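You operate a simulated robot arm through the tools that you are given. There is no shell and no other tool. Be economical: measure what you need, move in short steps, check, and stop when the job is done.

The job below is to be done with a simulated robot arm. You get a single attempt, and the scene is never put back.

TASK
Fit ring and small blank on the test pipe, clamp, pump to 60 kPa or more.
Fine: read the vacuum screen; leave it clamped under vacuum, vent shut.

Only the result counts: the job must be done as asked and must still hold three seconds after the hand-in. Knocking over, shifting, dropping, spilling or breaking anything else fails it.

THE ROBOT
A 7-joint arm with a two-finger parallel gripper, fixed in place. Base frame: the origin is at the foot of the arm, x ahead of it, y to its left, z up; the work surface is at about z = 0.004. Units: m, rad, N and s.
With the tool pointing down near the work surface it reaches from about 0.24 to 0.62 m from the base axis. Its first joint turns from -1.152 to 1.152 rad. Payload 2.6 kg.
The TCP is the grasp point between the finger pads, 0.03 m short of the fingertips. In the tool frame z runs along the fingers and y along their closing line. Largest opening 0.094 m; finger width 0.028, thickness 0.01; the body of the gripper, 0.05 by 0.096 m, starts 0.055 m behind the TCP.
Orientation is told as [roll, pitch, yaw] about the base's x, y, z axes, in that order, counted from this pose: with the fingers straight down and closing along the base's y, the tool's x points along the base's -x, its y along +y and its z along -z.

THE INTERFACE
- The arm moves only by the tool servo_tool. Its argument "moves" is a list of rows, each an object (a shift or turn left out is 0, a gripper value left out holds the last) with "dp": the shift along the tool's x, y, z in units of 300 mm (1.0 is 300 mm), a list of three; "dr": the turn, a rotation vector about the tool's x, y, z in units of 90 degrees (1.0 is 90 degrees), a list of three; "gripper": the opening, from 0 (shut) to 1 (fully open). In form: [{"dp": [tx, ty, tz], "dr": [rx, ry, rz], "gripper": gripper}, ...]. A call has 1 to 12 rows; each row is the pose to reach, as a shift and turn from the pose commanded when the call began, along the tool's axes at that moment. A call with a number of a shift or a turn outside -1 to 1 is refused whole. Rows are played at 5 a second. More than 0.05 m and 0.15 rad between two rows, or a gripper value outside its range, and nothing of the call is played. A pose out of reach is approached as far as the arm can. The call stops where the force on the tool passes 70 N (or 10 N more than at its start, if that is more) or the arm is blocked; 0.2 s more then pass. Each finger travels about 0.072 m/s and halts on what it meets, pressing with about 33 N; the grip force reading is that of the motor and also rises with nothing between the fingers. The clock runs only during rows and for 0.2 s after the last one: add rows that repeat a pose to give the fingers time. It gives the time, the measured TCP pose, the force on the tool (base axes), the opening and the grip force at its end, in the units of the frame above (readings bear some noise).
- Cameras (640 x 400 px; columns grow to the right, rows downward): "scene" is fixed at [0.0605, 0.438, 0.5647]; the picture's right is [-0.53, -0.85, 0.00], its down [-0.45, 0.28, -0.85] and it looks along [0.72, -0.45, -0.53] (base axes); focal length 370 px, centre (320, 200). "wrist" rides on the gripper at [-0.037, 0, -0.058] in the tool frame; the picture's right is [0.00, -1.00, 0.00], its down [0.97, 0.00, -0.24] and it looks along [0.24, 0.00, 0.97] (tool axes); focal length 218 px, centre (320, 200). There is no depth. A picture from a camera that has moved, and an enlarged one, comes with that camera's place and axes in the base frame and with its lens. The place of the scene camera against the robot may be out by one fixed shift of up to 0.025 m in any direction.
- capture(camera): a new picture of that camera. No time passes.
- enlarge(camera, box): a new picture of the part [left, top, right, bottom] of that camera's present view, enlarged. No time passes.
- close_job(): hands the job in; it is judged then, once.

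Go step by step. Nothing tells you positions but the pictures and the camera data: compare them with the known pose of the tool, close in by small moves and look again before you grip or let go. The budget is 120 turns and 64 pictures, counting those below and the enlarged ones. Unless the task says otherwise, let go and move clear before handing in, and close with one line.

The tools are called after "Request:" as a command line: name --argument value ..., lists and objects as JSON in quotes. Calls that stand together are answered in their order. servo_tool: Moves the arm, as the interface text tells. Its arguments: {"type":"object","properties":{"moves":{"type":"array"}},"required":["moves"]} The other tools are called the same way: capture (camera) takes a picture; enlarge (camera, box) takes an enlarged picture of a part of a camera's view; close_job () hands the job in.

At the start:

```text
time: 0.0
position: [0.3715, 0.2111, 0.3507]
tool_rot: [0.0, 0.0, 0.002]
wrist_force: [0.5, -0.1, 0.3]
gripper_width: 0.094
grasp_force: 0.1
```

scene: 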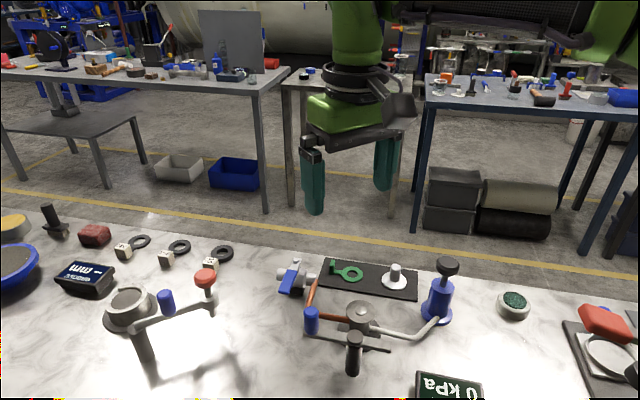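
wrist: 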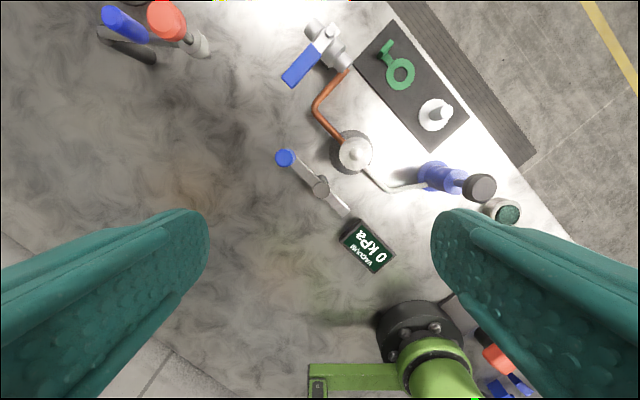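

I see the vacuum station with a pipe, lever clamp, hand pump, vent valve and a mat holding a green ring and a white blank. I'll look closer before computing positions.

Request:
enlarge --camera "scene" --box '[260, 240, 480, 400]'

Request:
enlarge --camera "wrist" --box '[260, 0, 540, 280]'

Request:
enlarge --camera "scene" --box '[0, 190, 260, 390]'

```text
2.50 times, centred on (370, 320) of scene
camera zoom: at [0.0605, 0.438, 0.5647], right [-0.53, -0.85, 0.0], down [-0.45, 0.28, -0.85], along [0.72, -0.45, -0.53], focal length 924 px, centre (195, -100)
```

zoom: 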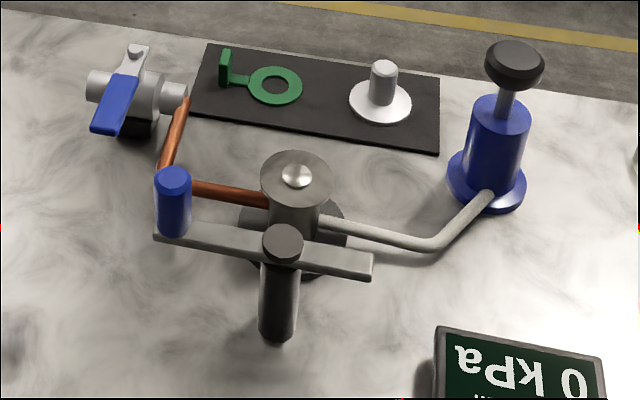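

```text
1.43 times, centred on (400, 140) of wrist
camera zoom: at [0.4069, 0.211, 0.4083], right [0.0, -1.0, 0.0], down [-0.97, 0.0, 0.24], along [-0.24, 0.0, -0.97], focal length 312 px, centre (206, 286)
```

zoom: 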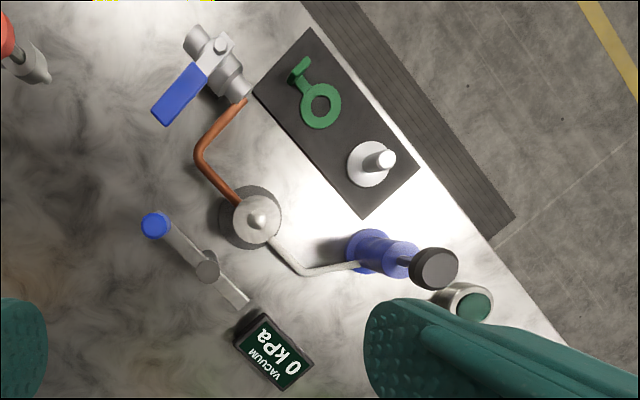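

```text
2.00 times, centred on (130, 290) of scene
camera zoom: at [0.0605, 0.438, 0.5647], right [-0.53, -0.85, 0.0], down [-0.45, 0.28, -0.85], along [0.72, -0.45, -0.53], focal length 739 px, centre (700, 20)
```

zoom: 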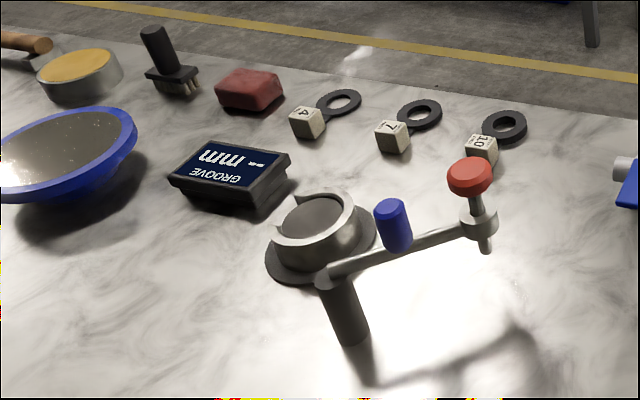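

The station is set diagonally. I'll lower the wrist camera over it to see the flange, clamp and pump better.

Request:
servo_tool --moves '[{"dp": [-0.03, -0.05, 0.11]}, {"dp": [-0.06, -0.1, 0.22]}, {"dp": [-0.1, -0.19, 0.35]}, {"dp": [-0.1, -0.19, 0.43]}, {"dp": [-0.1, -0.19, 0.43]}]'

Request:
capture --camera "wrist"

Request:
enlarge --camera "scene" --box '[290, 280, 390, 380]'

```text
time: 1.2
position: [0.4011, 0.1541, 0.2212]
tool_rot: [0.0, 0.0, -0.001]
wrist_force: [-1.7, 0.3, -0.9]
gripper_width: 0.0943
grasp_force: 0.1
```

```text
58 pictures are left
camera wrist: at [0.4377, 0.1541, 0.2786], right [0.0, -1.0, 0.0], down [-0.97, 0.0, 0.24], along [-0.24, 0.0, -0.97], focal length 218 px, centre (320, 200)
```

wrist: 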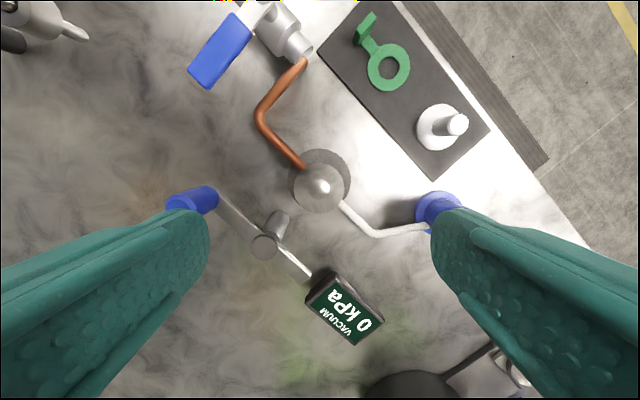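

```text
4.00 times, centred on (340, 330) of scene
camera zoom: at [0.0605, 0.438, 0.5647], right [-0.53, -0.85, 0.0], down [-0.45, 0.28, -0.85], along [0.72, -0.45, -0.53], focal length 1478 px, centre (240, -320)
```

zoom: 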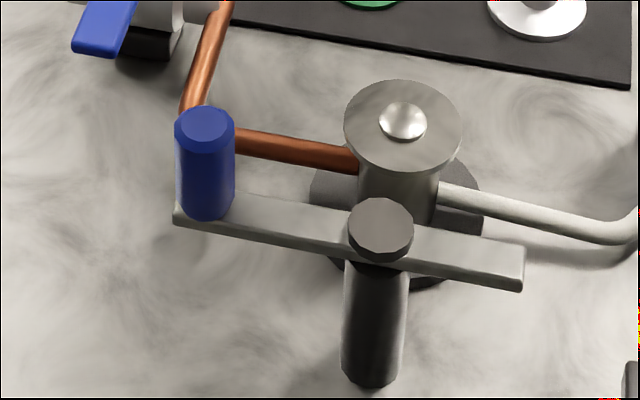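

Flange estimated near (0.398, 0.154, 0.056), clamp post near (0.348, 0.210), pump near (0.356, 0.001). The handle across the pipe suggests the vent is already shut. Next I look down at the ring and blank.

Request:
servo_tool --moves '[{"dp": [-0.1, -0.1, 0.0]}, {"dp": [-0.2, -0.2, 0.05]}, {"dp": [-0.3, -0.28, 0.13]}, {"dp": [-0.33, -0.3, 0.2]}, {"dp": [-0.33, -0.3, 0.2]}]'

Request:
capture --camera "wrist"

Request:
enlarge --camera "scene" --box '[270, 250, 430, 310]'

```text
time: 2.4
position: [0.4989, 0.0644, 0.1605]
tool_rot: [0.001, 0.0, 0.001]
wrist_force: [0.3, -0.3, -0.1]
gripper_width: 0.094
grasp_force: 0.1
```

```text
56 pictures are left
camera wrist: at [0.5359, 0.0639, 0.2191], right [0.0, -1.0, 0.0], down [-0.97, 0.0, 0.24], along [-0.24, 0.0, -0.97], focal length 218 px, centre (320, 200)
```

wrist: 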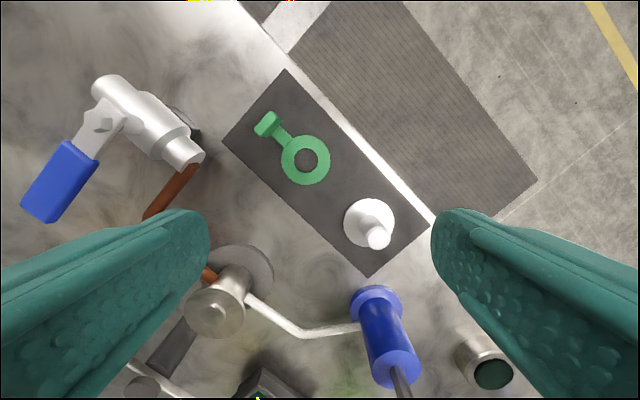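

```text
4.00 times, centred on (350, 280) of scene
camera zoom: at [0.0605, 0.438, 0.5647], right [-0.53, -0.85, 0.0], down [-0.45, 0.28, -0.85], along [0.72, -0.45, -0.53], focal length 1478 px, centre (200, -120)
```

zoom: 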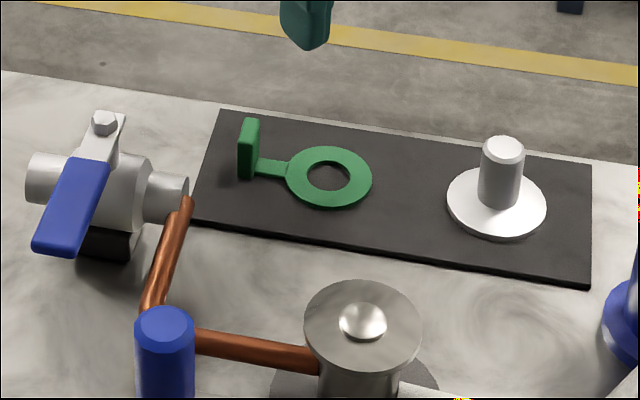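

Ring centre is about (0.523, 0.078), its upright tab about (0.553, 0.108), and the blank about (0.460, 0.014). I want to see the flange face and the tab enlarged.

Request:
enlarge --camera "wrist" --box '[170, 240, 290, 340]'

Request:
enlarge --camera "wrist" --box '[230, 90, 430, 270]'

```text
4.00 times, centred on (230, 290) of wrist
camera zoom: at [0.5359, 0.0639, 0.2191], right [0.0, -1.0, 0.0], down [-0.97, 0.0, 0.24], along [-0.24, 0.0, -0.97], focal length 873 px, centre (680, -160)
```

zoom: 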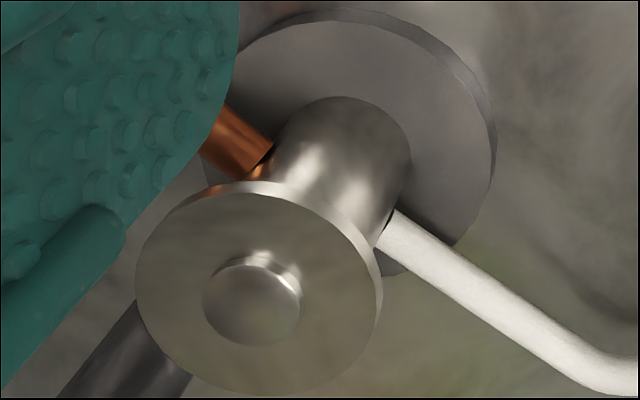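

```text
2.22 times, centred on (330, 180) of wrist
camera zoom: at [0.5359, 0.0639, 0.2191], right [0.0, -1.0, 0.0], down [-0.97, 0.0, 0.24], along [-0.24, 0.0, -0.97], focal length 485 px, centre (298, 244)
```

zoom: 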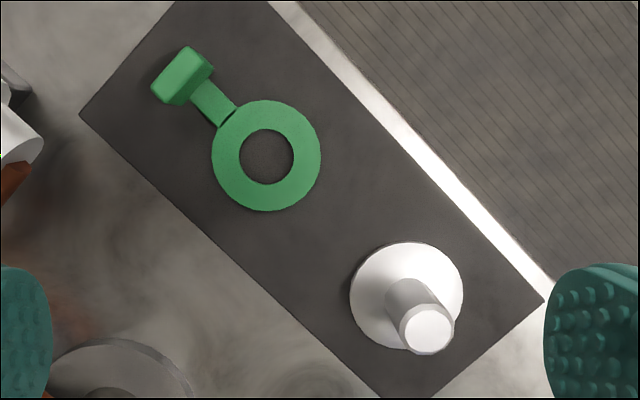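

The flange carries a small raised boss that the ring's hole should drop over. I'll turn to yaw −45° over the ring's tab with the fingers partly closed and look again.

Request:
servo_tool --moves '[{"dp": [-0.04, 0.03, 0.03], "dr": [0, 0, 0.09], "gripper": 0.4}, {"dp": [-0.08, 0.06, 0.06], "dr": [0, 0, 0.18], "gripper": 0.4}, {"dp": [-0.11, 0.09, 0.09], "dr": [0, 0, 0.27], "gripper": 0.4}, {"dp": [-0.15, 0.12, 0.12], "dr": [0, 0, 0.36], "gripper": 0.4}, {"dp": [-0.17, 0.14, 0.14], "dr": [0, 0, 0.45], "gripper": 0.4}, {"dp": [-0.182, 0.145, 0.17], "dr": [0, 0, 0.5], "gripper": 0.4}, {"dp": [-0.182, 0.145, 0.17], "dr": [0, 0, 0.5], "gripper": 0.4}]'

Request:
capture --camera "wrist"

```text
time: 4.0
position: [0.5544, 0.1096, 0.1113]
tool_rot: [-0.001, -0.001, -0.789]
wrist_force: [-0.6, 0.7, 0.2]
gripper_width: 0.0375
grasp_force: 0.1
```

```text
52 pictures are left
camera wrist: at [0.5799, 0.082, 0.1689], right [-0.71, -0.71, 0.0], down [-0.69, 0.69, 0.24], along [-0.17, 0.17, -0.97], focal length 218 px, centre (320, 200)
```

wrist: 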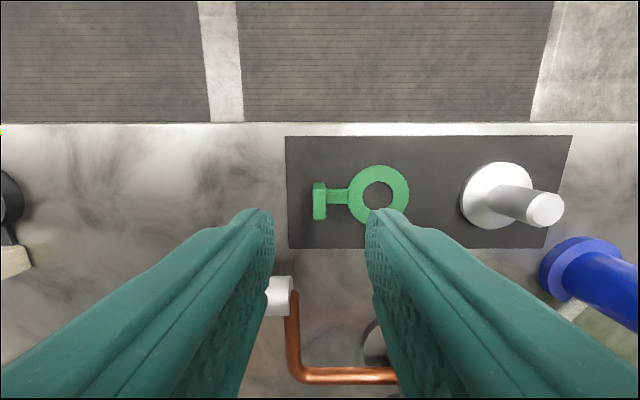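

Request:
enlarge --camera "wrist" --box '[290, 150, 430, 240]'

Request:
enlarge --camera "scene" --box '[280, 200, 420, 300]'

```text
4.44 times, centred on (360, 195) of wrist
camera zoom: at [0.5799, 0.082, 0.1689], right [-0.71, -0.71, 0.0], down [-0.69, 0.69, 0.24], along [-0.17, 0.17, -0.97], focal length 970 px, centre (142, 222)
```

zoom: 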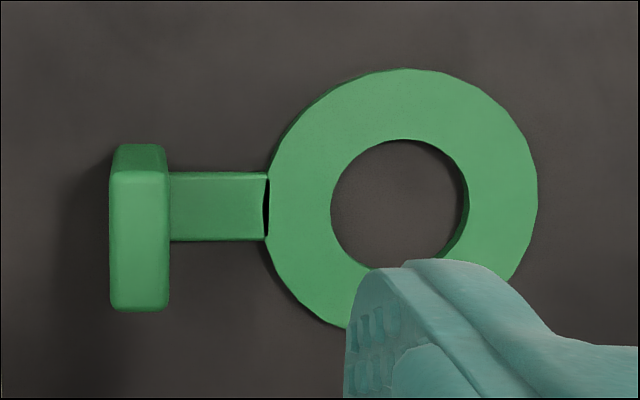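

```text
4.00 times, centred on (350, 250) of scene
camera zoom: at [0.0605, 0.438, 0.5647], right [-0.53, -0.85, 0.0], down [-0.45, 0.28, -0.85], along [0.72, -0.45, -0.53], focal length 1478 px, centre (200, 0)
```

zoom: 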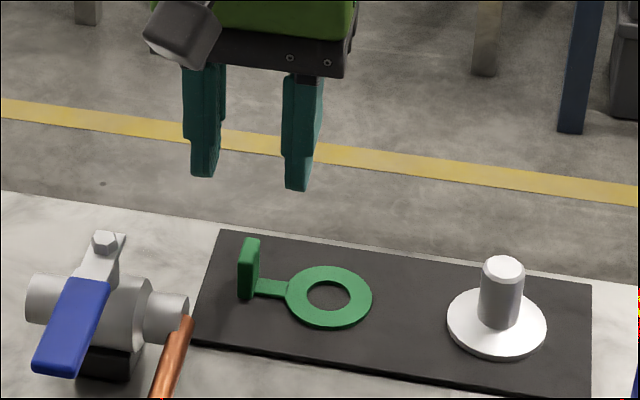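

Tab is centred between the fingers to within a millimetre. Its top is at about z = 0.031 and it is 8 mm thick, so I narrow the opening, descend, and grip.

Request:
servo_tool --moves '[{"gripper": 0.25}, {"gripper": 0.25}, {"dp": [0, 0, 0.1], "gripper": 0.25}, {"dp": [0, 0, 0.18], "gripper": 0.25}, {"dp": [0, 0, 0.217], "gripper": 0.25}, {"dp": [0, 0, 0.217], "gripper": 0.25}, {"dp": [0, 0, 0.217], "gripper": 0.0}, {"dp": [0, 0, 0.217], "gripper": 0.0}, {"dp": [0, 0, 0.217], "gripper": 0.0}]'

Request:
enlarge --camera "scene" --box '[280, 200, 420, 300]'

```text
time: 6.0
position: [0.5535, 0.1072, 0.0437]
tool_rot: [0.0, 0.0, -0.786]
wrist_force: [0.0, 0.4, 0.1]
gripper_width: 0.0073
grasp_force: 32.7
```

```text
4.00 times, centred on (350, 250) of scene
camera zoom: at [0.0605, 0.438, 0.5647], right [-0.53, -0.85, 0.0], down [-0.45, 0.28, -0.85], along [0.72, -0.45, -0.53], focal length 1478 px, centre (200, 0)
```

zoom: 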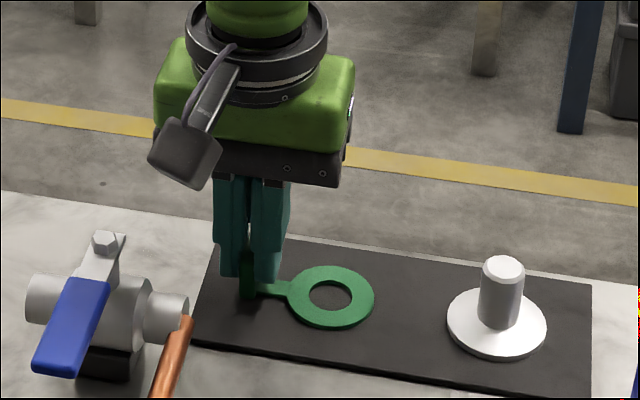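

The ring is gripped by its tab. I lift it and carry it next to the flange so I can measure the flange precisely.

Request:
servo_tool --moves '[{"dp": [0, 0, -0.1], "gripper": 0}, {"dp": [0, 0, -0.22], "gripper": 0}, {"dp": [0.05, 0, -0.317], "gripper": 0}, {"dp": [0.18, 0.01, -0.317], "gripper": 0}, {"dp": [0.32, 0.02, -0.317], "gripper": 0}, {"dp": [0.43, 0.027, -0.317], "gripper": 0}, {"dp": [0.477, 0.027, -0.317], "gripper": 0}, {"dp": [0.477, 0.027, -0.317], "gripper": 0}]'

Request:
capture --camera "wrist"

Request:
capture --camera "scene"

```text
time: 7.8
position: [0.4601, 0.2151, 0.1423]
tool_rot: [-0.001, 0.0, -0.784]
wrist_force: [0.3, -0.4, -0.3]
gripper_width: 0.0075
grasp_force: 33.5
```

```text
48 pictures are left
camera wrist: at [0.4845, 0.1882, 0.1988], right [-0.71, -0.71, 0.0], down [-0.69, 0.69, 0.24], along [-0.17, 0.17, -0.97], focal length 218 px, centre (320, 200)
```

wrist: 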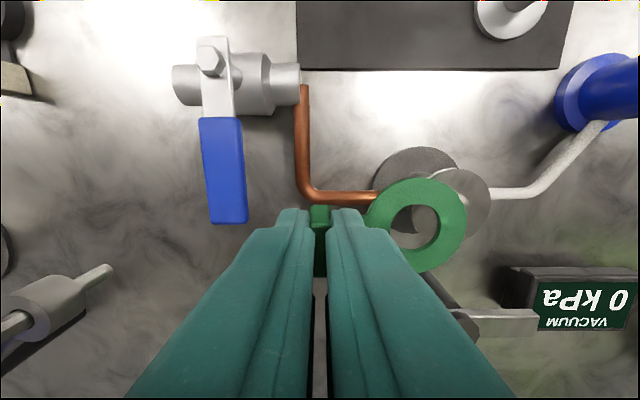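

```text
47 pictures are left
```

scene: 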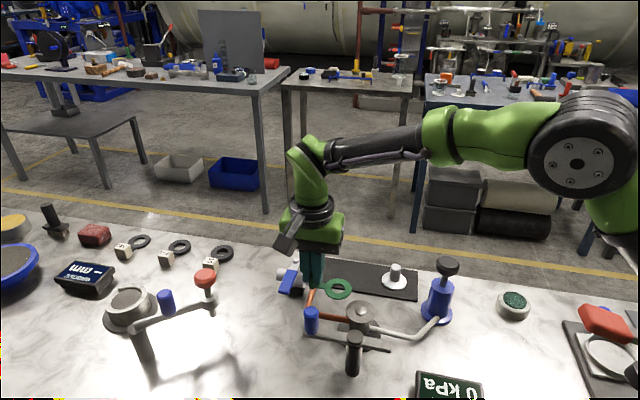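

The ring hides part of the flange, so I shift 3 cm further out to measure the flange unobstructed.

Request:
servo_tool --moves '[{"dp": [0, 0.1, 0], "gripper": 0}, {"dp": [0, 0.1, 0], "gripper": 0}]'

Request:
enlarge --camera "wrist" --box '[350, 120, 560, 280]'

```text
time: 8.4
position: [0.481, 0.2358, 0.1412]
tool_rot: [0.0, 0.001, -0.786]
wrist_force: [0.6, -0.2, -0.7]
gripper_width: 0.0071
grasp_force: 33.3
```

```text
2.50 times, centred on (455, 200) of wrist
camera zoom: at [0.5057, 0.2097, 0.1983], right [-0.71, -0.71, 0.0], down [-0.69, 0.69, 0.24], along [-0.17, 0.17, -0.97], focal length 546 px, centre (-18, 200)
```

zoom: 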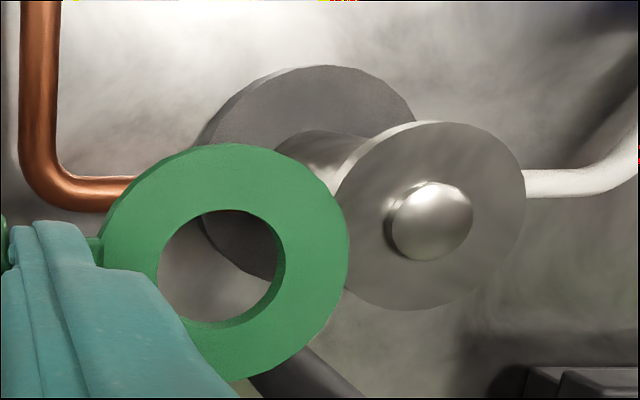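

I take the boss to be about 7.3 cm from the ring centre along −tool-y, with the flange top at z ≈ 0.062. I move above it with the ring bottom still about 1 cm clear and check alignment.

Request:
servo_tool --moves '[{"dp": [0.003, -0.1, 0], "gripper": 0}, {"dp": [0.006, -0.2, 0.0], "gripper": 0}, {"dp": [0.008, -0.242, 0.03], "gripper": 0}, {"dp": [0.008, -0.242, 0.07], "gripper": 0}, {"dp": [0.008, -0.242, 0.07], "gripper": 0}]'

Request:
enlarge --camera "wrist" --box '[340, 140, 500, 300]'

Request:
enlarge --camera "scene" --box '[280, 260, 420, 360]'

```text
time: 9.6
position: [0.4278, 0.1864, 0.1172]
tool_rot: [0.0, 0.001, -0.784]
wrist_force: [-0.1, 0.0, 0.0]
gripper_width: 0.0072
grasp_force: 32.8
```

```text
2.50 times, centred on (420, 220) of wrist
camera zoom: at [0.4529, 0.1602, 0.1759], right [-0.71, -0.71, 0.0], down [-0.69, 0.69, 0.24], along [-0.17, 0.17, -0.97], focal length 546 px, centre (70, 150)
```

zoom: 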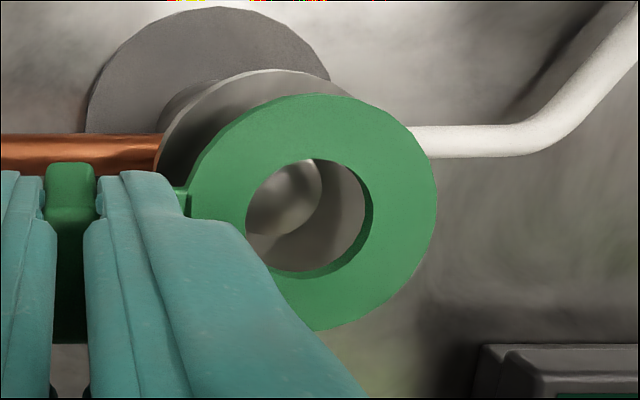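

```text
4.00 times, centred on (350, 310) of scene
camera zoom: at [0.0605, 0.438, 0.5647], right [-0.53, -0.85, 0.0], down [-0.45, 0.28, -0.85], along [0.72, -0.45, -0.53], focal length 1478 px, centre (200, -240)
```

zoom: 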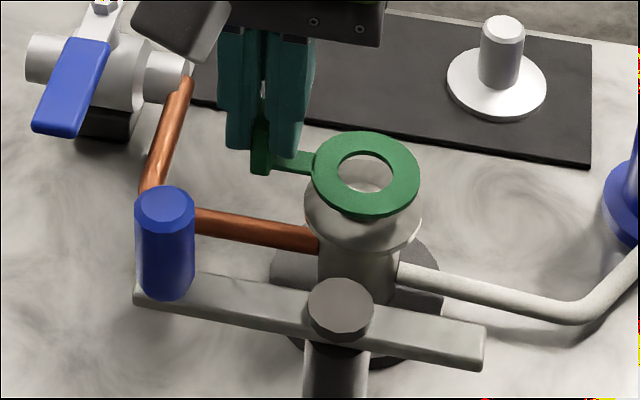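

Ring and boss look concentric within about a millimetre. I lower 8 mm and recheck.

Request:
servo_tool --moves '[{"dp": [0.0, 0, 0.015], "gripper": 0}, {"dp": [0.0, 0, 0.027], "gripper": 0}, {"dp": [0.0, 0, 0.027], "gripper": 0}]'

Request:
enlarge --camera "wrist" --box '[340, 140, 500, 300]'

Request:
enlarge --camera "scene" --box '[320, 280, 400, 340]'

```text
time: 10.4
position: [0.4271, 0.1866, 0.1107]
tool_rot: [0.0, 0.0, -0.785]
wrist_force: [0.5, -0.9, -0.7]
gripper_width: 0.0075
grasp_force: 33.2
```

```text
2.50 times, centred on (420, 220) of wrist
camera zoom: at [0.4528, 0.1601, 0.168], right [-0.71, -0.71, 0.0], down [-0.69, 0.69, 0.24], along [-0.17, 0.17, -0.97], focal length 546 px, centre (70, 150)
```

zoom: 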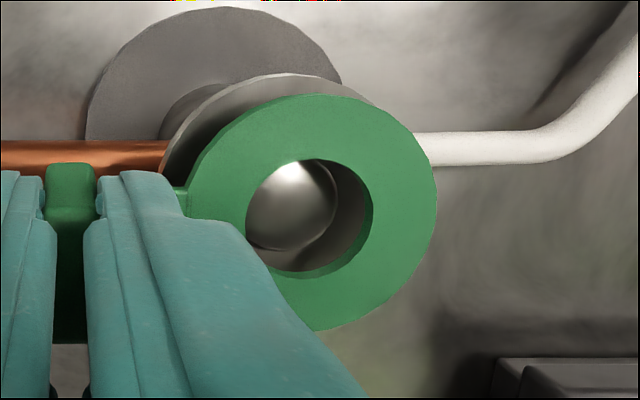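

```text
6.67 times, centred on (360, 310) of scene
camera zoom: at [0.0605, 0.438, 0.5647], right [-0.53, -0.85, 0.0], down [-0.45, 0.28, -0.85], along [0.72, -0.45, -0.53], focal length 2464 px, centre (53, -533)
```

zoom: 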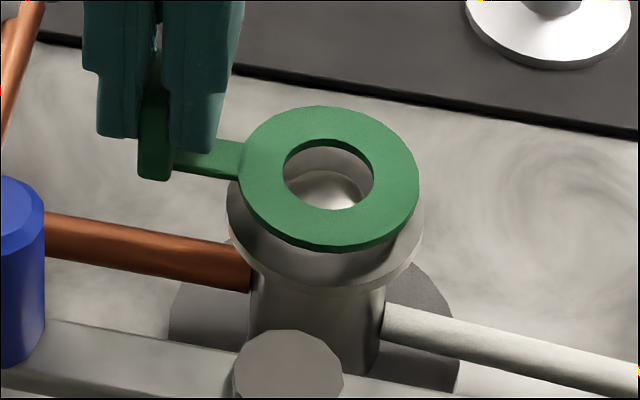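

Extrapolating the motion in the picture, the boss converges onto the hole centre at the seat. I lower 6 mm more and check.

Request:
servo_tool --moves '[{"dp": [0.0, 0, 0.01], "gripper": 0}, {"dp": [0.0, 0, 0.02], "gripper": 0}, {"dp": [0.0, 0, 0.02], "gripper": 0}]'

Request:
enlarge --camera "wrist" --box '[340, 140, 500, 300]'

Request:
enlarge --camera "scene" --box '[320, 280, 400, 340]'

```text
time: 11.2
position: [0.4278, 0.1865, 0.1049]
tool_rot: [0.001, 0.0, -0.786]
wrist_force: [0.0, 0.0, -1.1]
gripper_width: 0.0072
grasp_force: 32.7
```

```text
2.50 times, centred on (420, 220) of wrist
camera zoom: at [0.4527, 0.1599, 0.1628], right [-0.71, -0.71, 0.0], down [-0.69, 0.69, 0.24], along [-0.17, 0.17, -0.97], focal length 546 px, centre (70, 150)
```

zoom: 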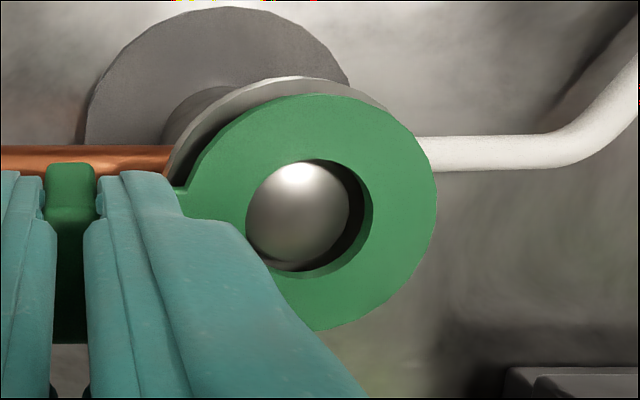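

```text
6.67 times, centred on (360, 310) of scene
camera zoom: at [0.0605, 0.438, 0.5647], right [-0.53, -0.85, 0.0], down [-0.45, 0.28, -0.85], along [0.72, -0.45, -0.53], focal length 2464 px, centre (53, -533)
```

zoom: 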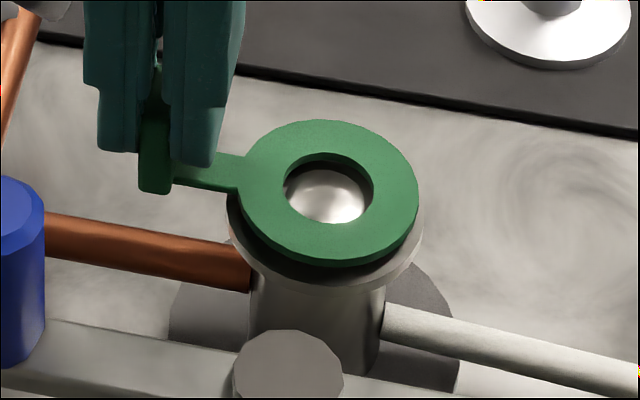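

Alignment is good, with about 5 mm left to the seat. I nudge 0.5 mm and continue down slowly.

Request:
servo_tool --moves '[{"dp": [0.0, 0.002, 0.005], "gripper": 0}, {"dp": [0.0, 0.002, 0.01], "gripper": 0}, {"dp": [0.0, 0.002, 0.013], "gripper": 0}, {"dp": [0.0, 0.002, 0.013], "gripper": 0}]'

Request:
enlarge --camera "scene" --box '[320, 280, 400, 340]'

```text
time: 12.2
position: [0.4279, 0.1874, 0.1013]
tool_rot: [0.0, -0.001, -0.785]
wrist_force: [1.4, 0.7, -0.7]
gripper_width: 0.0074
grasp_force: 32.9
```

```text
6.67 times, centred on (360, 310) of scene
camera zoom: at [0.0605, 0.438, 0.5647], right [-0.53, -0.85, 0.0], down [-0.45, 0.28, -0.85], along [0.72, -0.45, -0.53], focal length 2464 px, centre (53, -533)
```

zoom: 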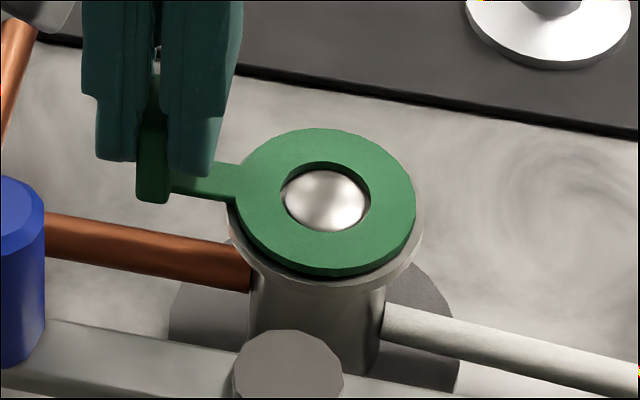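

Request:
servo_tool --moves '[{"dp": [0.0, -0.001, 0.005], "gripper": 0}, {"dp": [0.0, -0.001, 0.008], "gripper": 0}, {"dp": [0.0, -0.001, 0.011], "gripper": 0}, {"dp": [0.0, -0.001, 0.011], "gripper": 0}]'

Request:
enlarge --camera "scene" --box '[320, 280, 400, 340]'

Request:
enlarge --camera "wrist" --box '[340, 140, 500, 300]'

```text
time: 13.2
position: [0.4286, 0.1877, 0.1002]
tool_rot: [0.005, 0.0, -0.786]
wrist_force: [4.3, 1.4, 19.4]
gripper_width: 0.0072
grasp_force: 33.3
```

```text
6.67 times, centred on (360, 310) of scene
camera zoom: at [0.0604, 0.438, 0.5648], right [-0.53, -0.85, 0.0], down [-0.45, 0.28, -0.85], along [0.72, -0.45, -0.53], focal length 2464 px, centre (53, -533)
```

zoom: 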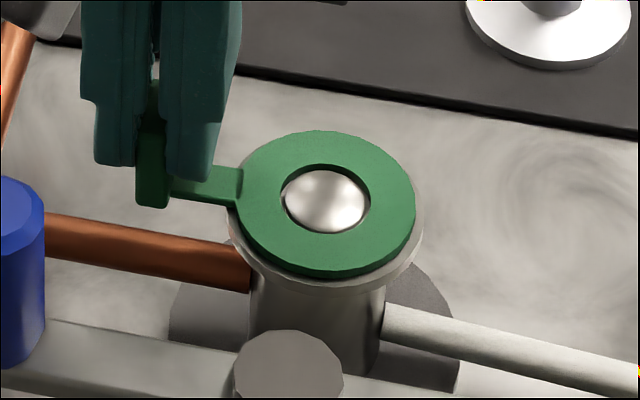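

```text
2.50 times, centred on (420, 220) of wrist
camera zoom: at [0.4526, 0.1606, 0.158], right [-0.71, -0.71, 0.0], down [-0.69, 0.69, 0.24], along [-0.17, 0.17, -0.97], focal length 546 px, centre (70, 150)
```

zoom: 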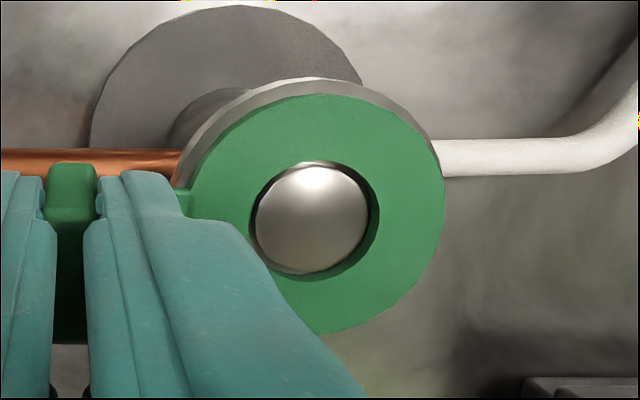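

Contact force is 19 N and the boss protrudes through the hole, so the ring appears seated. I relieve the push, open the fingers a little, and lift clear.

Request:
servo_tool --moves '[{"dp": [0.0, 0.0, -0.006], "gripper": 0}, {"dp": [0.0, 0.0, -0.006], "gripper": 0.2}, {"dp": [0.0, 0.0, -0.006], "gripper": 0.25}, {"dp": [0.0, 0.0, -0.006], "gripper": 0.25}, {"dp": [0.0, 0.0, -0.1], "gripper": 0.25}, {"dp": [0.0, 0.0, -0.2], "gripper": 0.25}, {"dp": [0.0, 0.0, -0.3], "gripper": 0.25}, {"dp": [0.0, 0.0, -0.3], "gripper": 0.25}]'

Request:
enlarge --camera "scene" --box '[310, 270, 410, 340]'

Request:
enlarge --camera "wrist" --box '[320, 120, 520, 280]'

```text
time: 15.0
position: [0.4267, 0.1874, 0.1883]
tool_rot: [0.0, 0.0, -0.785]
wrist_force: [-0.2, 0.1, -0.1]
gripper_width: 0.0237
grasp_force: 0.0
```

```text
5.71 times, centred on (360, 305) of scene
camera zoom: at [0.0605, 0.438, 0.5647], right [-0.53, -0.85, 0.0], down [-0.45, 0.28, -0.85], along [0.72, -0.45, -0.53], focal length 2112 px, centre (91, -400)
```

zoom: 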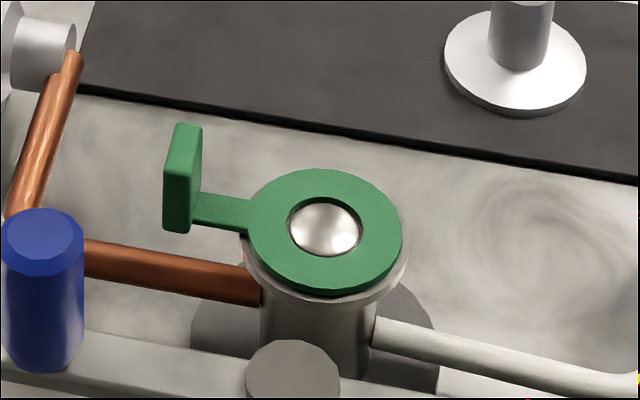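

```text
2.50 times, centred on (420, 200) of wrist
camera zoom: at [0.4521, 0.1602, 0.2457], right [-0.71, -0.71, 0.0], down [-0.69, 0.69, 0.24], along [-0.17, 0.17, -0.97], focal length 546 px, centre (70, 200)
```

zoom: 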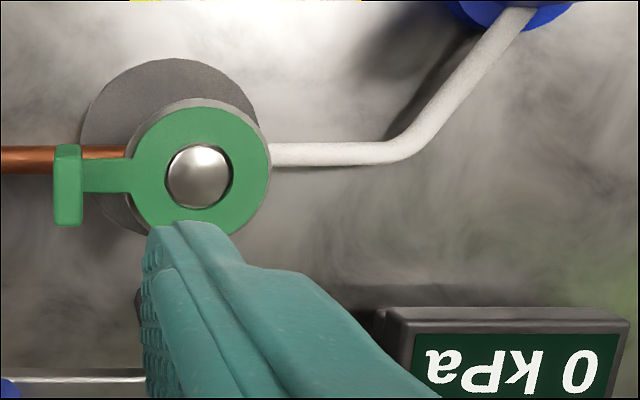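

The ring is seated over the boss with its tab clear of the clamp's path. Next I go above the blank, keeping the same yaw, and measure the stem.

Request:
servo_tool --moves '[{"dp": [-0.12, -0.08, 0], "gripper": 0.4}, {"dp": [-0.25, -0.165, 0], "gripper": 0.4}, {"dp": [-0.38, -0.25, 0], "gripper": 0.4}, {"dp": [-0.488, -0.328, 0], "gripper": 0.4}, {"dp": [-0.488, -0.328, 0.14], "gripper": 0.4}, {"dp": [-0.488, -0.328, 0.24], "gripper": 0.4}, {"dp": [-0.488, -0.328, 0.24], "gripper": 0.4}]'

Request:
enlarge --camera "wrist" --box '[240, 120, 400, 280]'

```text
time: 16.6
position: [0.4602, 0.0127, 0.1157]
tool_rot: [-0.002, 0.0, -0.786]
wrist_force: [-0.4, -0.1, -0.4]
gripper_width: 0.0377
grasp_force: 0.0
```

```text
2.50 times, centred on (320, 200) of wrist
camera zoom: at [0.4858, -0.0139, 0.1733], right [-0.71, -0.71, 0.0], down [-0.69, 0.69, 0.24], along [-0.17, 0.17, -0.97], focal length 546 px, centre (320, 200)
```

zoom: 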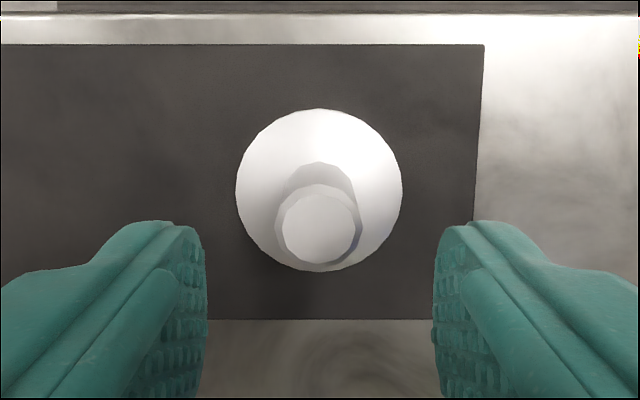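

The stem is centred between the fingers, with its top at about z = 0.051. I descend to z ≈ 0.047 and grip.

Request:
servo_tool --moves '[{"dp": [0, 0, 0.1], "gripper": 0.4}, {"dp": [0, 0, 0.19], "gripper": 0.4}, {"dp": [0, 0, 0.229], "gripper": 0.4}, {"dp": [0, 0, 0.229], "gripper": 0.4}, {"dp": [0, 0, 0.229], "gripper": 0}, {"dp": [0, 0, 0.229], "gripper": 0}, {"dp": [0, 0, 0.229], "gripper": 0}]'

Request:
enlarge --camera "scene" --box '[340, 230, 460, 310]'

```text
time: 18.2
position: [0.4616, 0.0133, 0.0477]
tool_rot: [-0.001, -0.001, -0.785]
wrist_force: [-0.9, -0.1, 0.1]
gripper_width: 0.0209
grasp_force: 33.3
```

```text
5.00 times, centred on (400, 270) of scene
camera zoom: at [0.0605, 0.438, 0.5647], right [-0.53, -0.85, 0.0], down [-0.45, 0.28, -0.85], along [0.72, -0.45, -0.53], focal length 1848 px, centre (-80, -150)
```

zoom: 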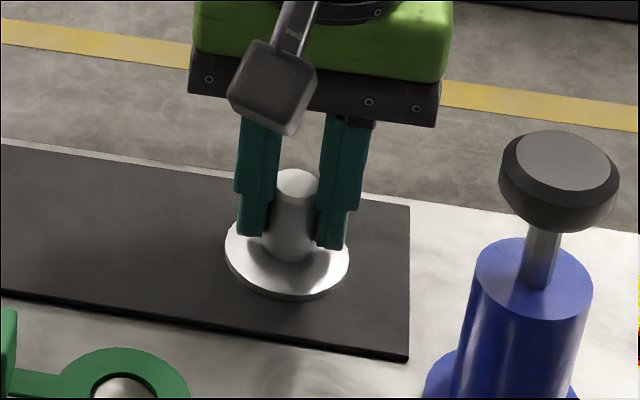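

Blank gripped by its stem. I carry it over the flange and stop about 2.5 cm above the ring.

Request:
servo_tool --moves '[{"dp": [0, 0, -0.12], "gripper": 0}, {"dp": [0, 0, -0.26], "gripper": 0}, {"dp": [0.02, 0.01, -0.375], "gripper": 0}, {"dp": [0.15, 0.06, -0.375], "gripper": 0}, {"dp": [0.28, 0.11, -0.375], "gripper": 0}, {"dp": [0.4, 0.155, -0.375], "gripper": 0}, {"dp": [0.483, 0.189, -0.375], "gripper": 0}, {"dp": [0.483, 0.189, -0.3], "gripper": 0}, {"dp": [0.483, 0.189, -0.29], "gripper": 0}, {"dp": [0.483, 0.189, -0.29], "gripper": 0}]'

Request:
capture --camera "wrist"

Request:
enlarge --camera "scene" --box '[310, 250, 410, 340]'

```text
time: 20.4
position: [0.3999, 0.1549, 0.1345]
tool_rot: [-0.001, -0.001, -0.784]
wrist_force: [-0.1, 0.6, 0.0]
gripper_width: 0.0206
grasp_force: 33.2
```

```text
32 pictures are left
camera wrist: at [0.4241, 0.1295, 0.1925], right [-0.71, -0.71, 0.0], down [-0.69, 0.69, 0.24], along [-0.17, 0.17, -0.97], focal length 218 px, centre (320, 200)
```

wrist: 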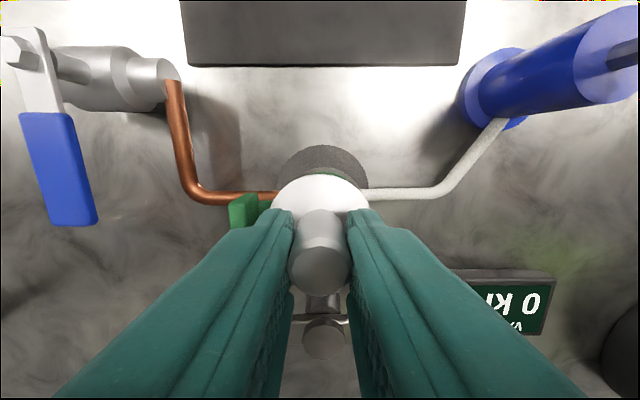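

```text
4.44 times, centred on (360, 295) of scene
camera zoom: at [0.0605, 0.438, 0.5647], right [-0.53, -0.85, 0.0], down [-0.45, 0.28, -0.85], along [0.72, -0.45, -0.53], focal length 1643 px, centre (142, -222)
```

zoom: 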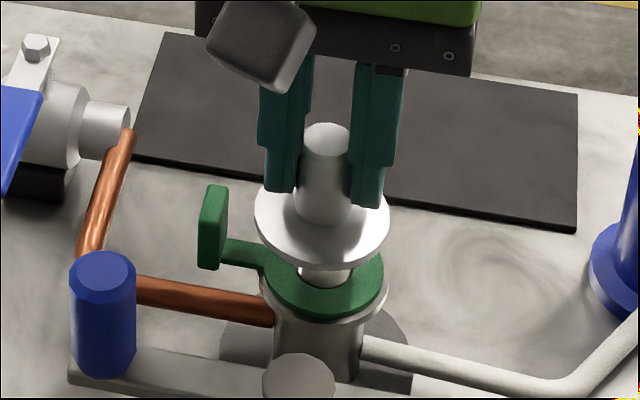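

Request:
enlarge --camera "wrist" --box '[220, 130, 420, 250]'

```text
3.20 times, centred on (320, 190) of wrist
camera zoom: at [0.4241, 0.1295, 0.1925], right [-0.71, -0.71, 0.0], down [-0.69, 0.69, 0.24], along [-0.17, 0.17, -0.97], focal length 698 px, centre (320, 232)
```

zoom: 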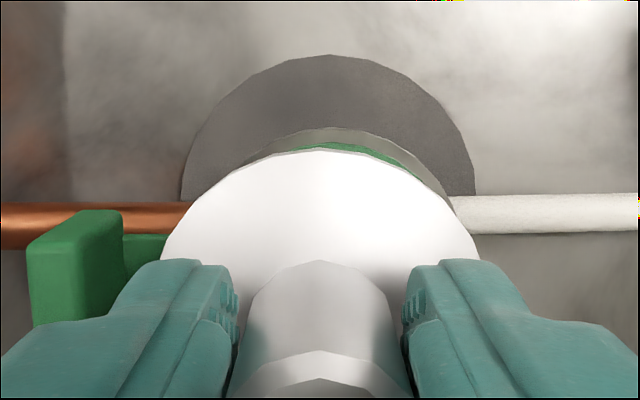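

The flange sits about 2.2 mm toward −tool-y from the blank, and both views agree on this. I correct that and lower 2 cm.

Request:
servo_tool --moves '[{"dp": [0, -0.0073, 0], "gripper": 0}, {"dp": [0, -0.0073, 0.03], "gripper": 0}, {"dp": [0, -0.0073, 0.06], "gripper": 0}, {"dp": [0, -0.0073, 0.06], "gripper": 0}]'

Request:
enlarge --camera "wrist" --box '[220, 130, 420, 250]'

Request:
enlarge --camera "scene" --box '[310, 260, 410, 340]'

```text
time: 21.4
position: [0.3984, 0.1538, 0.116]
tool_rot: [0.0, 0.0, -0.787]
wrist_force: [0.6, -0.4, -1.2]
gripper_width: 0.0208
grasp_force: 33.4
```

```text
3.20 times, centred on (320, 190) of wrist
camera zoom: at [0.4219, 0.1278, 0.1742], right [-0.71, -0.71, 0.0], down [-0.69, 0.69, 0.24], along [-0.17, 0.17, -0.97], focal length 698 px, centre (320, 232)
```

zoom: 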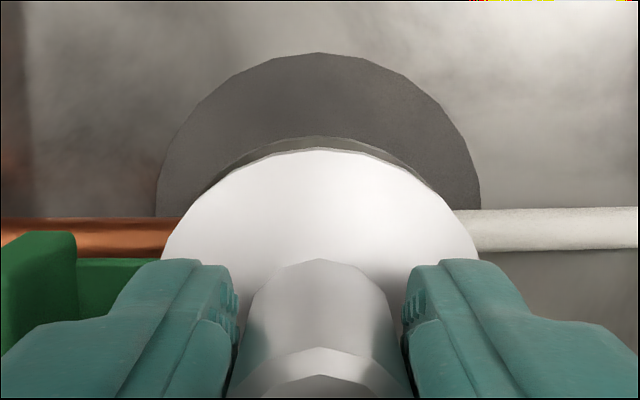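

```text
5.00 times, centred on (360, 300) of scene
camera zoom: at [0.0605, 0.438, 0.5647], right [-0.53, -0.85, 0.0], down [-0.45, 0.28, -0.85], along [0.72, -0.45, -0.53], focal length 1848 px, centre (120, -300)
```

zoom: 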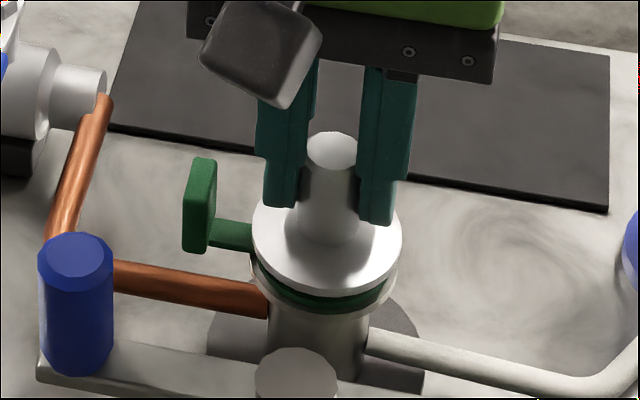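

Aligned to within half a millimetre. I descend slowly to contact.

Request:
servo_tool --moves '[{"dp": [0, 0.001, 0.012], "gripper": 0}, {"dp": [0, 0.001, 0.02], "gripper": 0}, {"dp": [0, 0.001, 0.026], "gripper": 0}, {"dp": [0, 0.001, 0.031], "gripper": 0}, {"dp": [0, 0.001, 0.031], "gripper": 0}]'

Request:
enlarge --camera "scene" --box '[310, 260, 410, 340]'

```text
time: 22.6
position: [0.3982, 0.155, 0.1091]
tool_rot: [0.001, -0.001, -0.789]
wrist_force: [-20.9, -14.8, 46.4]
gripper_width: 0.0208
grasp_force: 33.3
```

```text
5.00 times, centred on (360, 300) of scene
camera zoom: at [0.0603, 0.4379, 0.5649], right [-0.53, -0.85, 0.0], down [-0.45, 0.28, -0.85], along [0.72, -0.45, -0.53], focal length 1848 px, centre (120, -300)
```

zoom: 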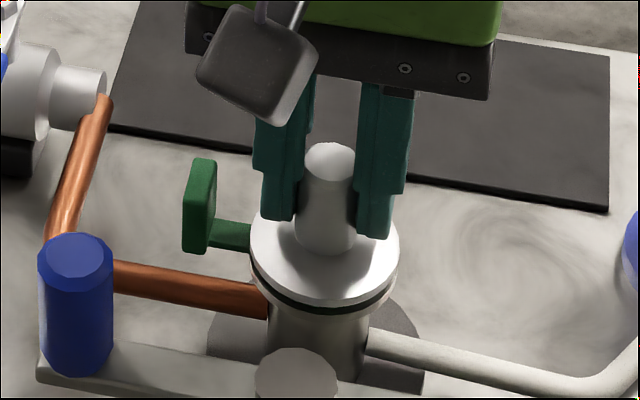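

There is contact with a sideways force along −tool-y and a slight gap remains, so the blank's recess is about 1 mm off the boss. I back up, shift 1 mm along −tool-y and press gently again.

Request:
servo_tool --moves '[{"dp": [0, 0, -0.012], "gripper": 0}, {"dp": [0, -0.004, -0.012], "gripper": 0}, {"dp": [0, -0.004, -0.006], "gripper": 0}, {"dp": [0, -0.004, -0.002], "gripper": 0}, {"dp": [0, -0.004, -0.002], "gripper": 0}]'

```text
time: 23.8
position: [0.3973, 0.1542, 0.1086]
tool_rot: [0.003, -0.001, -0.786]
wrist_force: [-5.3, -6.3, 26.6]
gripper_width: 0.021
grasp_force: 33.0
```

Request:
servo_tool --moves '[{"dp": [0, 0, -0.006], "gripper": 0}, {"dp": [0, -0.003, -0.006], "gripper": 0}, {"dp": [0, -0.003, 0.0], "gripper": 0}, {"dp": [0, -0.003, 0.004], "gripper": 0}, {"dp": [0, -0.003, 0.004], "gripper": 0}]'

Request:
enlarge --camera "scene" --box '[320, 280, 400, 340]'

Request:
enlarge --camera "wrist" --box '[220, 130, 420, 250]'

```text
time: 25.0
position: [0.3966, 0.1539, 0.1081]
tool_rot: [0.005, -0.001, -0.786]
wrist_force: [-9.4, -1.8, 42.7]
gripper_width: 0.0206
grasp_force: 32.4
```

```text
6.67 times, centred on (360, 310) of scene
camera zoom: at [0.0603, 0.4379, 0.5649], right [-0.53, -0.85, 0.0], down [-0.45, 0.28, -0.85], along [0.72, -0.45, -0.53], focal length 2464 px, centre (53, -533)
```

zoom: 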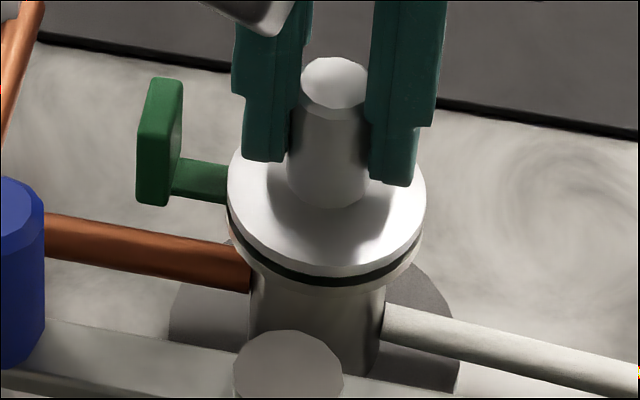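

```text
3.20 times, centred on (320, 190) of wrist
camera zoom: at [0.4224, 0.1273, 0.1668], right [-0.71, -0.71, 0.0], down [-0.69, 0.69, 0.24], along [-0.17, 0.17, -0.97], focal length 698 px, centre (320, 232)
```

zoom: 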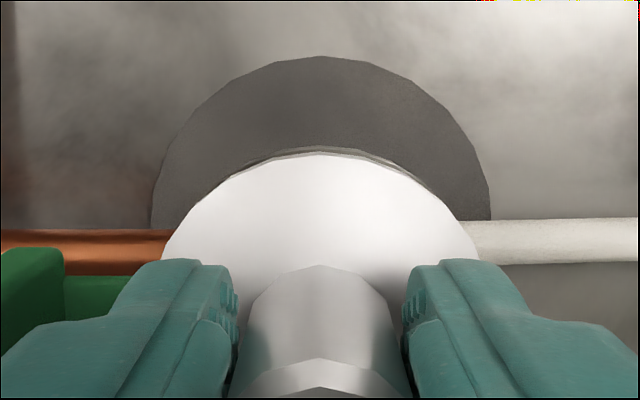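

The blank is flat on the ring and centred in both views, so I take it as seated. I ease off and release.

Request:
servo_tool --moves '[{"dp": [0, 0, -0.008], "gripper": 0}, {"dp": [0, 0, -0.008], "gripper": 0.35}, {"dp": [0, 0, -0.008], "gripper": 0.4}, {"dp": [0, 0, -0.008], "gripper": 0.4}, {"dp": [0, 0, -0.1], "gripper": 0.4}, {"dp": [0, 0, -0.22], "gripper": 0.4}, {"dp": [0, 0, -0.3], "gripper": 0.4}, {"dp": [0, 0, -0.3], "gripper": 0.4}]'

Request:
enlarge --camera "scene" --box '[290, 270, 410, 370]'

Request:
capture --camera "wrist"

```text
time: 26.8
position: [0.3966, 0.1523, 0.1965]
tool_rot: [-0.001, -0.002, -0.784]
wrist_force: [0.2, 0.6, 0.5]
gripper_width: 0.0376
grasp_force: 0.1
```

```text
4.00 times, centred on (350, 320) of scene
camera zoom: at [0.0605, 0.438, 0.5647], right [-0.53, -0.85, 0.0], down [-0.45, 0.28, -0.85], along [0.72, -0.45, -0.53], focal length 1478 px, centre (200, -280)
```

zoom: 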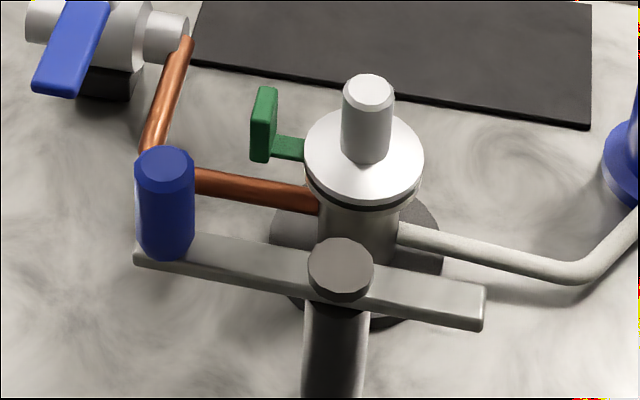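

```text
23 pictures are left
camera wrist: at [0.4213, 0.1262, 0.2549], right [-0.71, -0.71, 0.0], down [-0.69, 0.69, 0.24], along [-0.17, 0.17, -0.97], focal length 218 px, centre (320, 200)
```

wrist: 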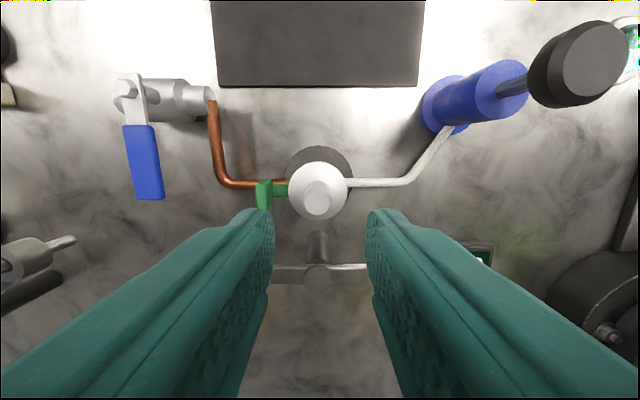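

Both parts are in place. I estimate the clamp post at about (0.347, 0.204) and its blue handle at about (0.395, 0.252), with the handle top near z = 0.118. Swinging the bar 90° counter-clockwise should bring its free end over the blank's rim, so I move above the handle and check.

Request:
servo_tool --moves '[{"dp": [0.1, 0.1, 0], "gripper": 0.55}, {"dp": [0.2, 0.2, 0], "gripper": 0.55}, {"dp": [0.241, 0.231, 0.0], "gripper": 0.55}, {"dp": [0.241, 0.231, 0.08], "gripper": 0.55}, {"dp": [0.241, 0.231, 0.08], "gripper": 0.55}]'

Request:
capture --camera "wrist"

Request:
enlarge --camera "scene" --box '[270, 240, 410, 380]'

```text
time: 28.0
position: [0.3954, 0.2526, 0.1731]
tool_rot: [0.002, 0.001, -0.786]
wrist_force: [0.1, 0.2, -1.0]
gripper_width: 0.0517
grasp_force: 0.0
```

```text
22 pictures are left
camera wrist: at [0.4206, 0.2263, 0.2306], right [-0.71, -0.71, 0.0], down [-0.69, 0.69, 0.24], along [-0.17, 0.17, -0.97], focal length 218 px, centre (320, 200)
```

wrist: 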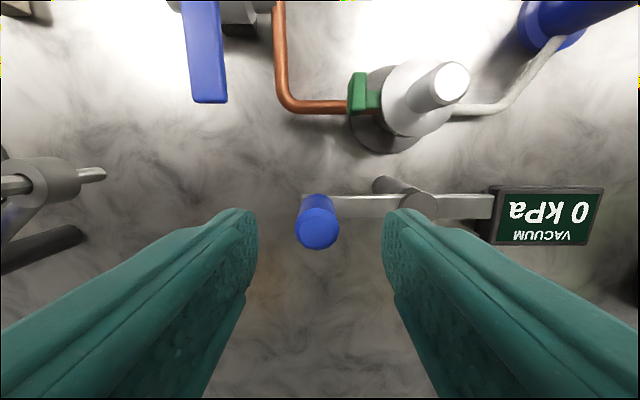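

```text
2.86 times, centred on (340, 310) of scene
camera zoom: at [0.0605, 0.438, 0.5647], right [-0.53, -0.85, 0.0], down [-0.45, 0.28, -0.85], along [0.72, -0.45, -0.53], focal length 1056 px, centre (263, -114)
```

zoom: 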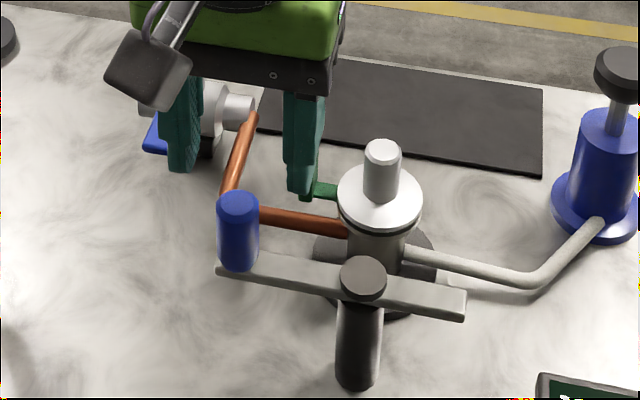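

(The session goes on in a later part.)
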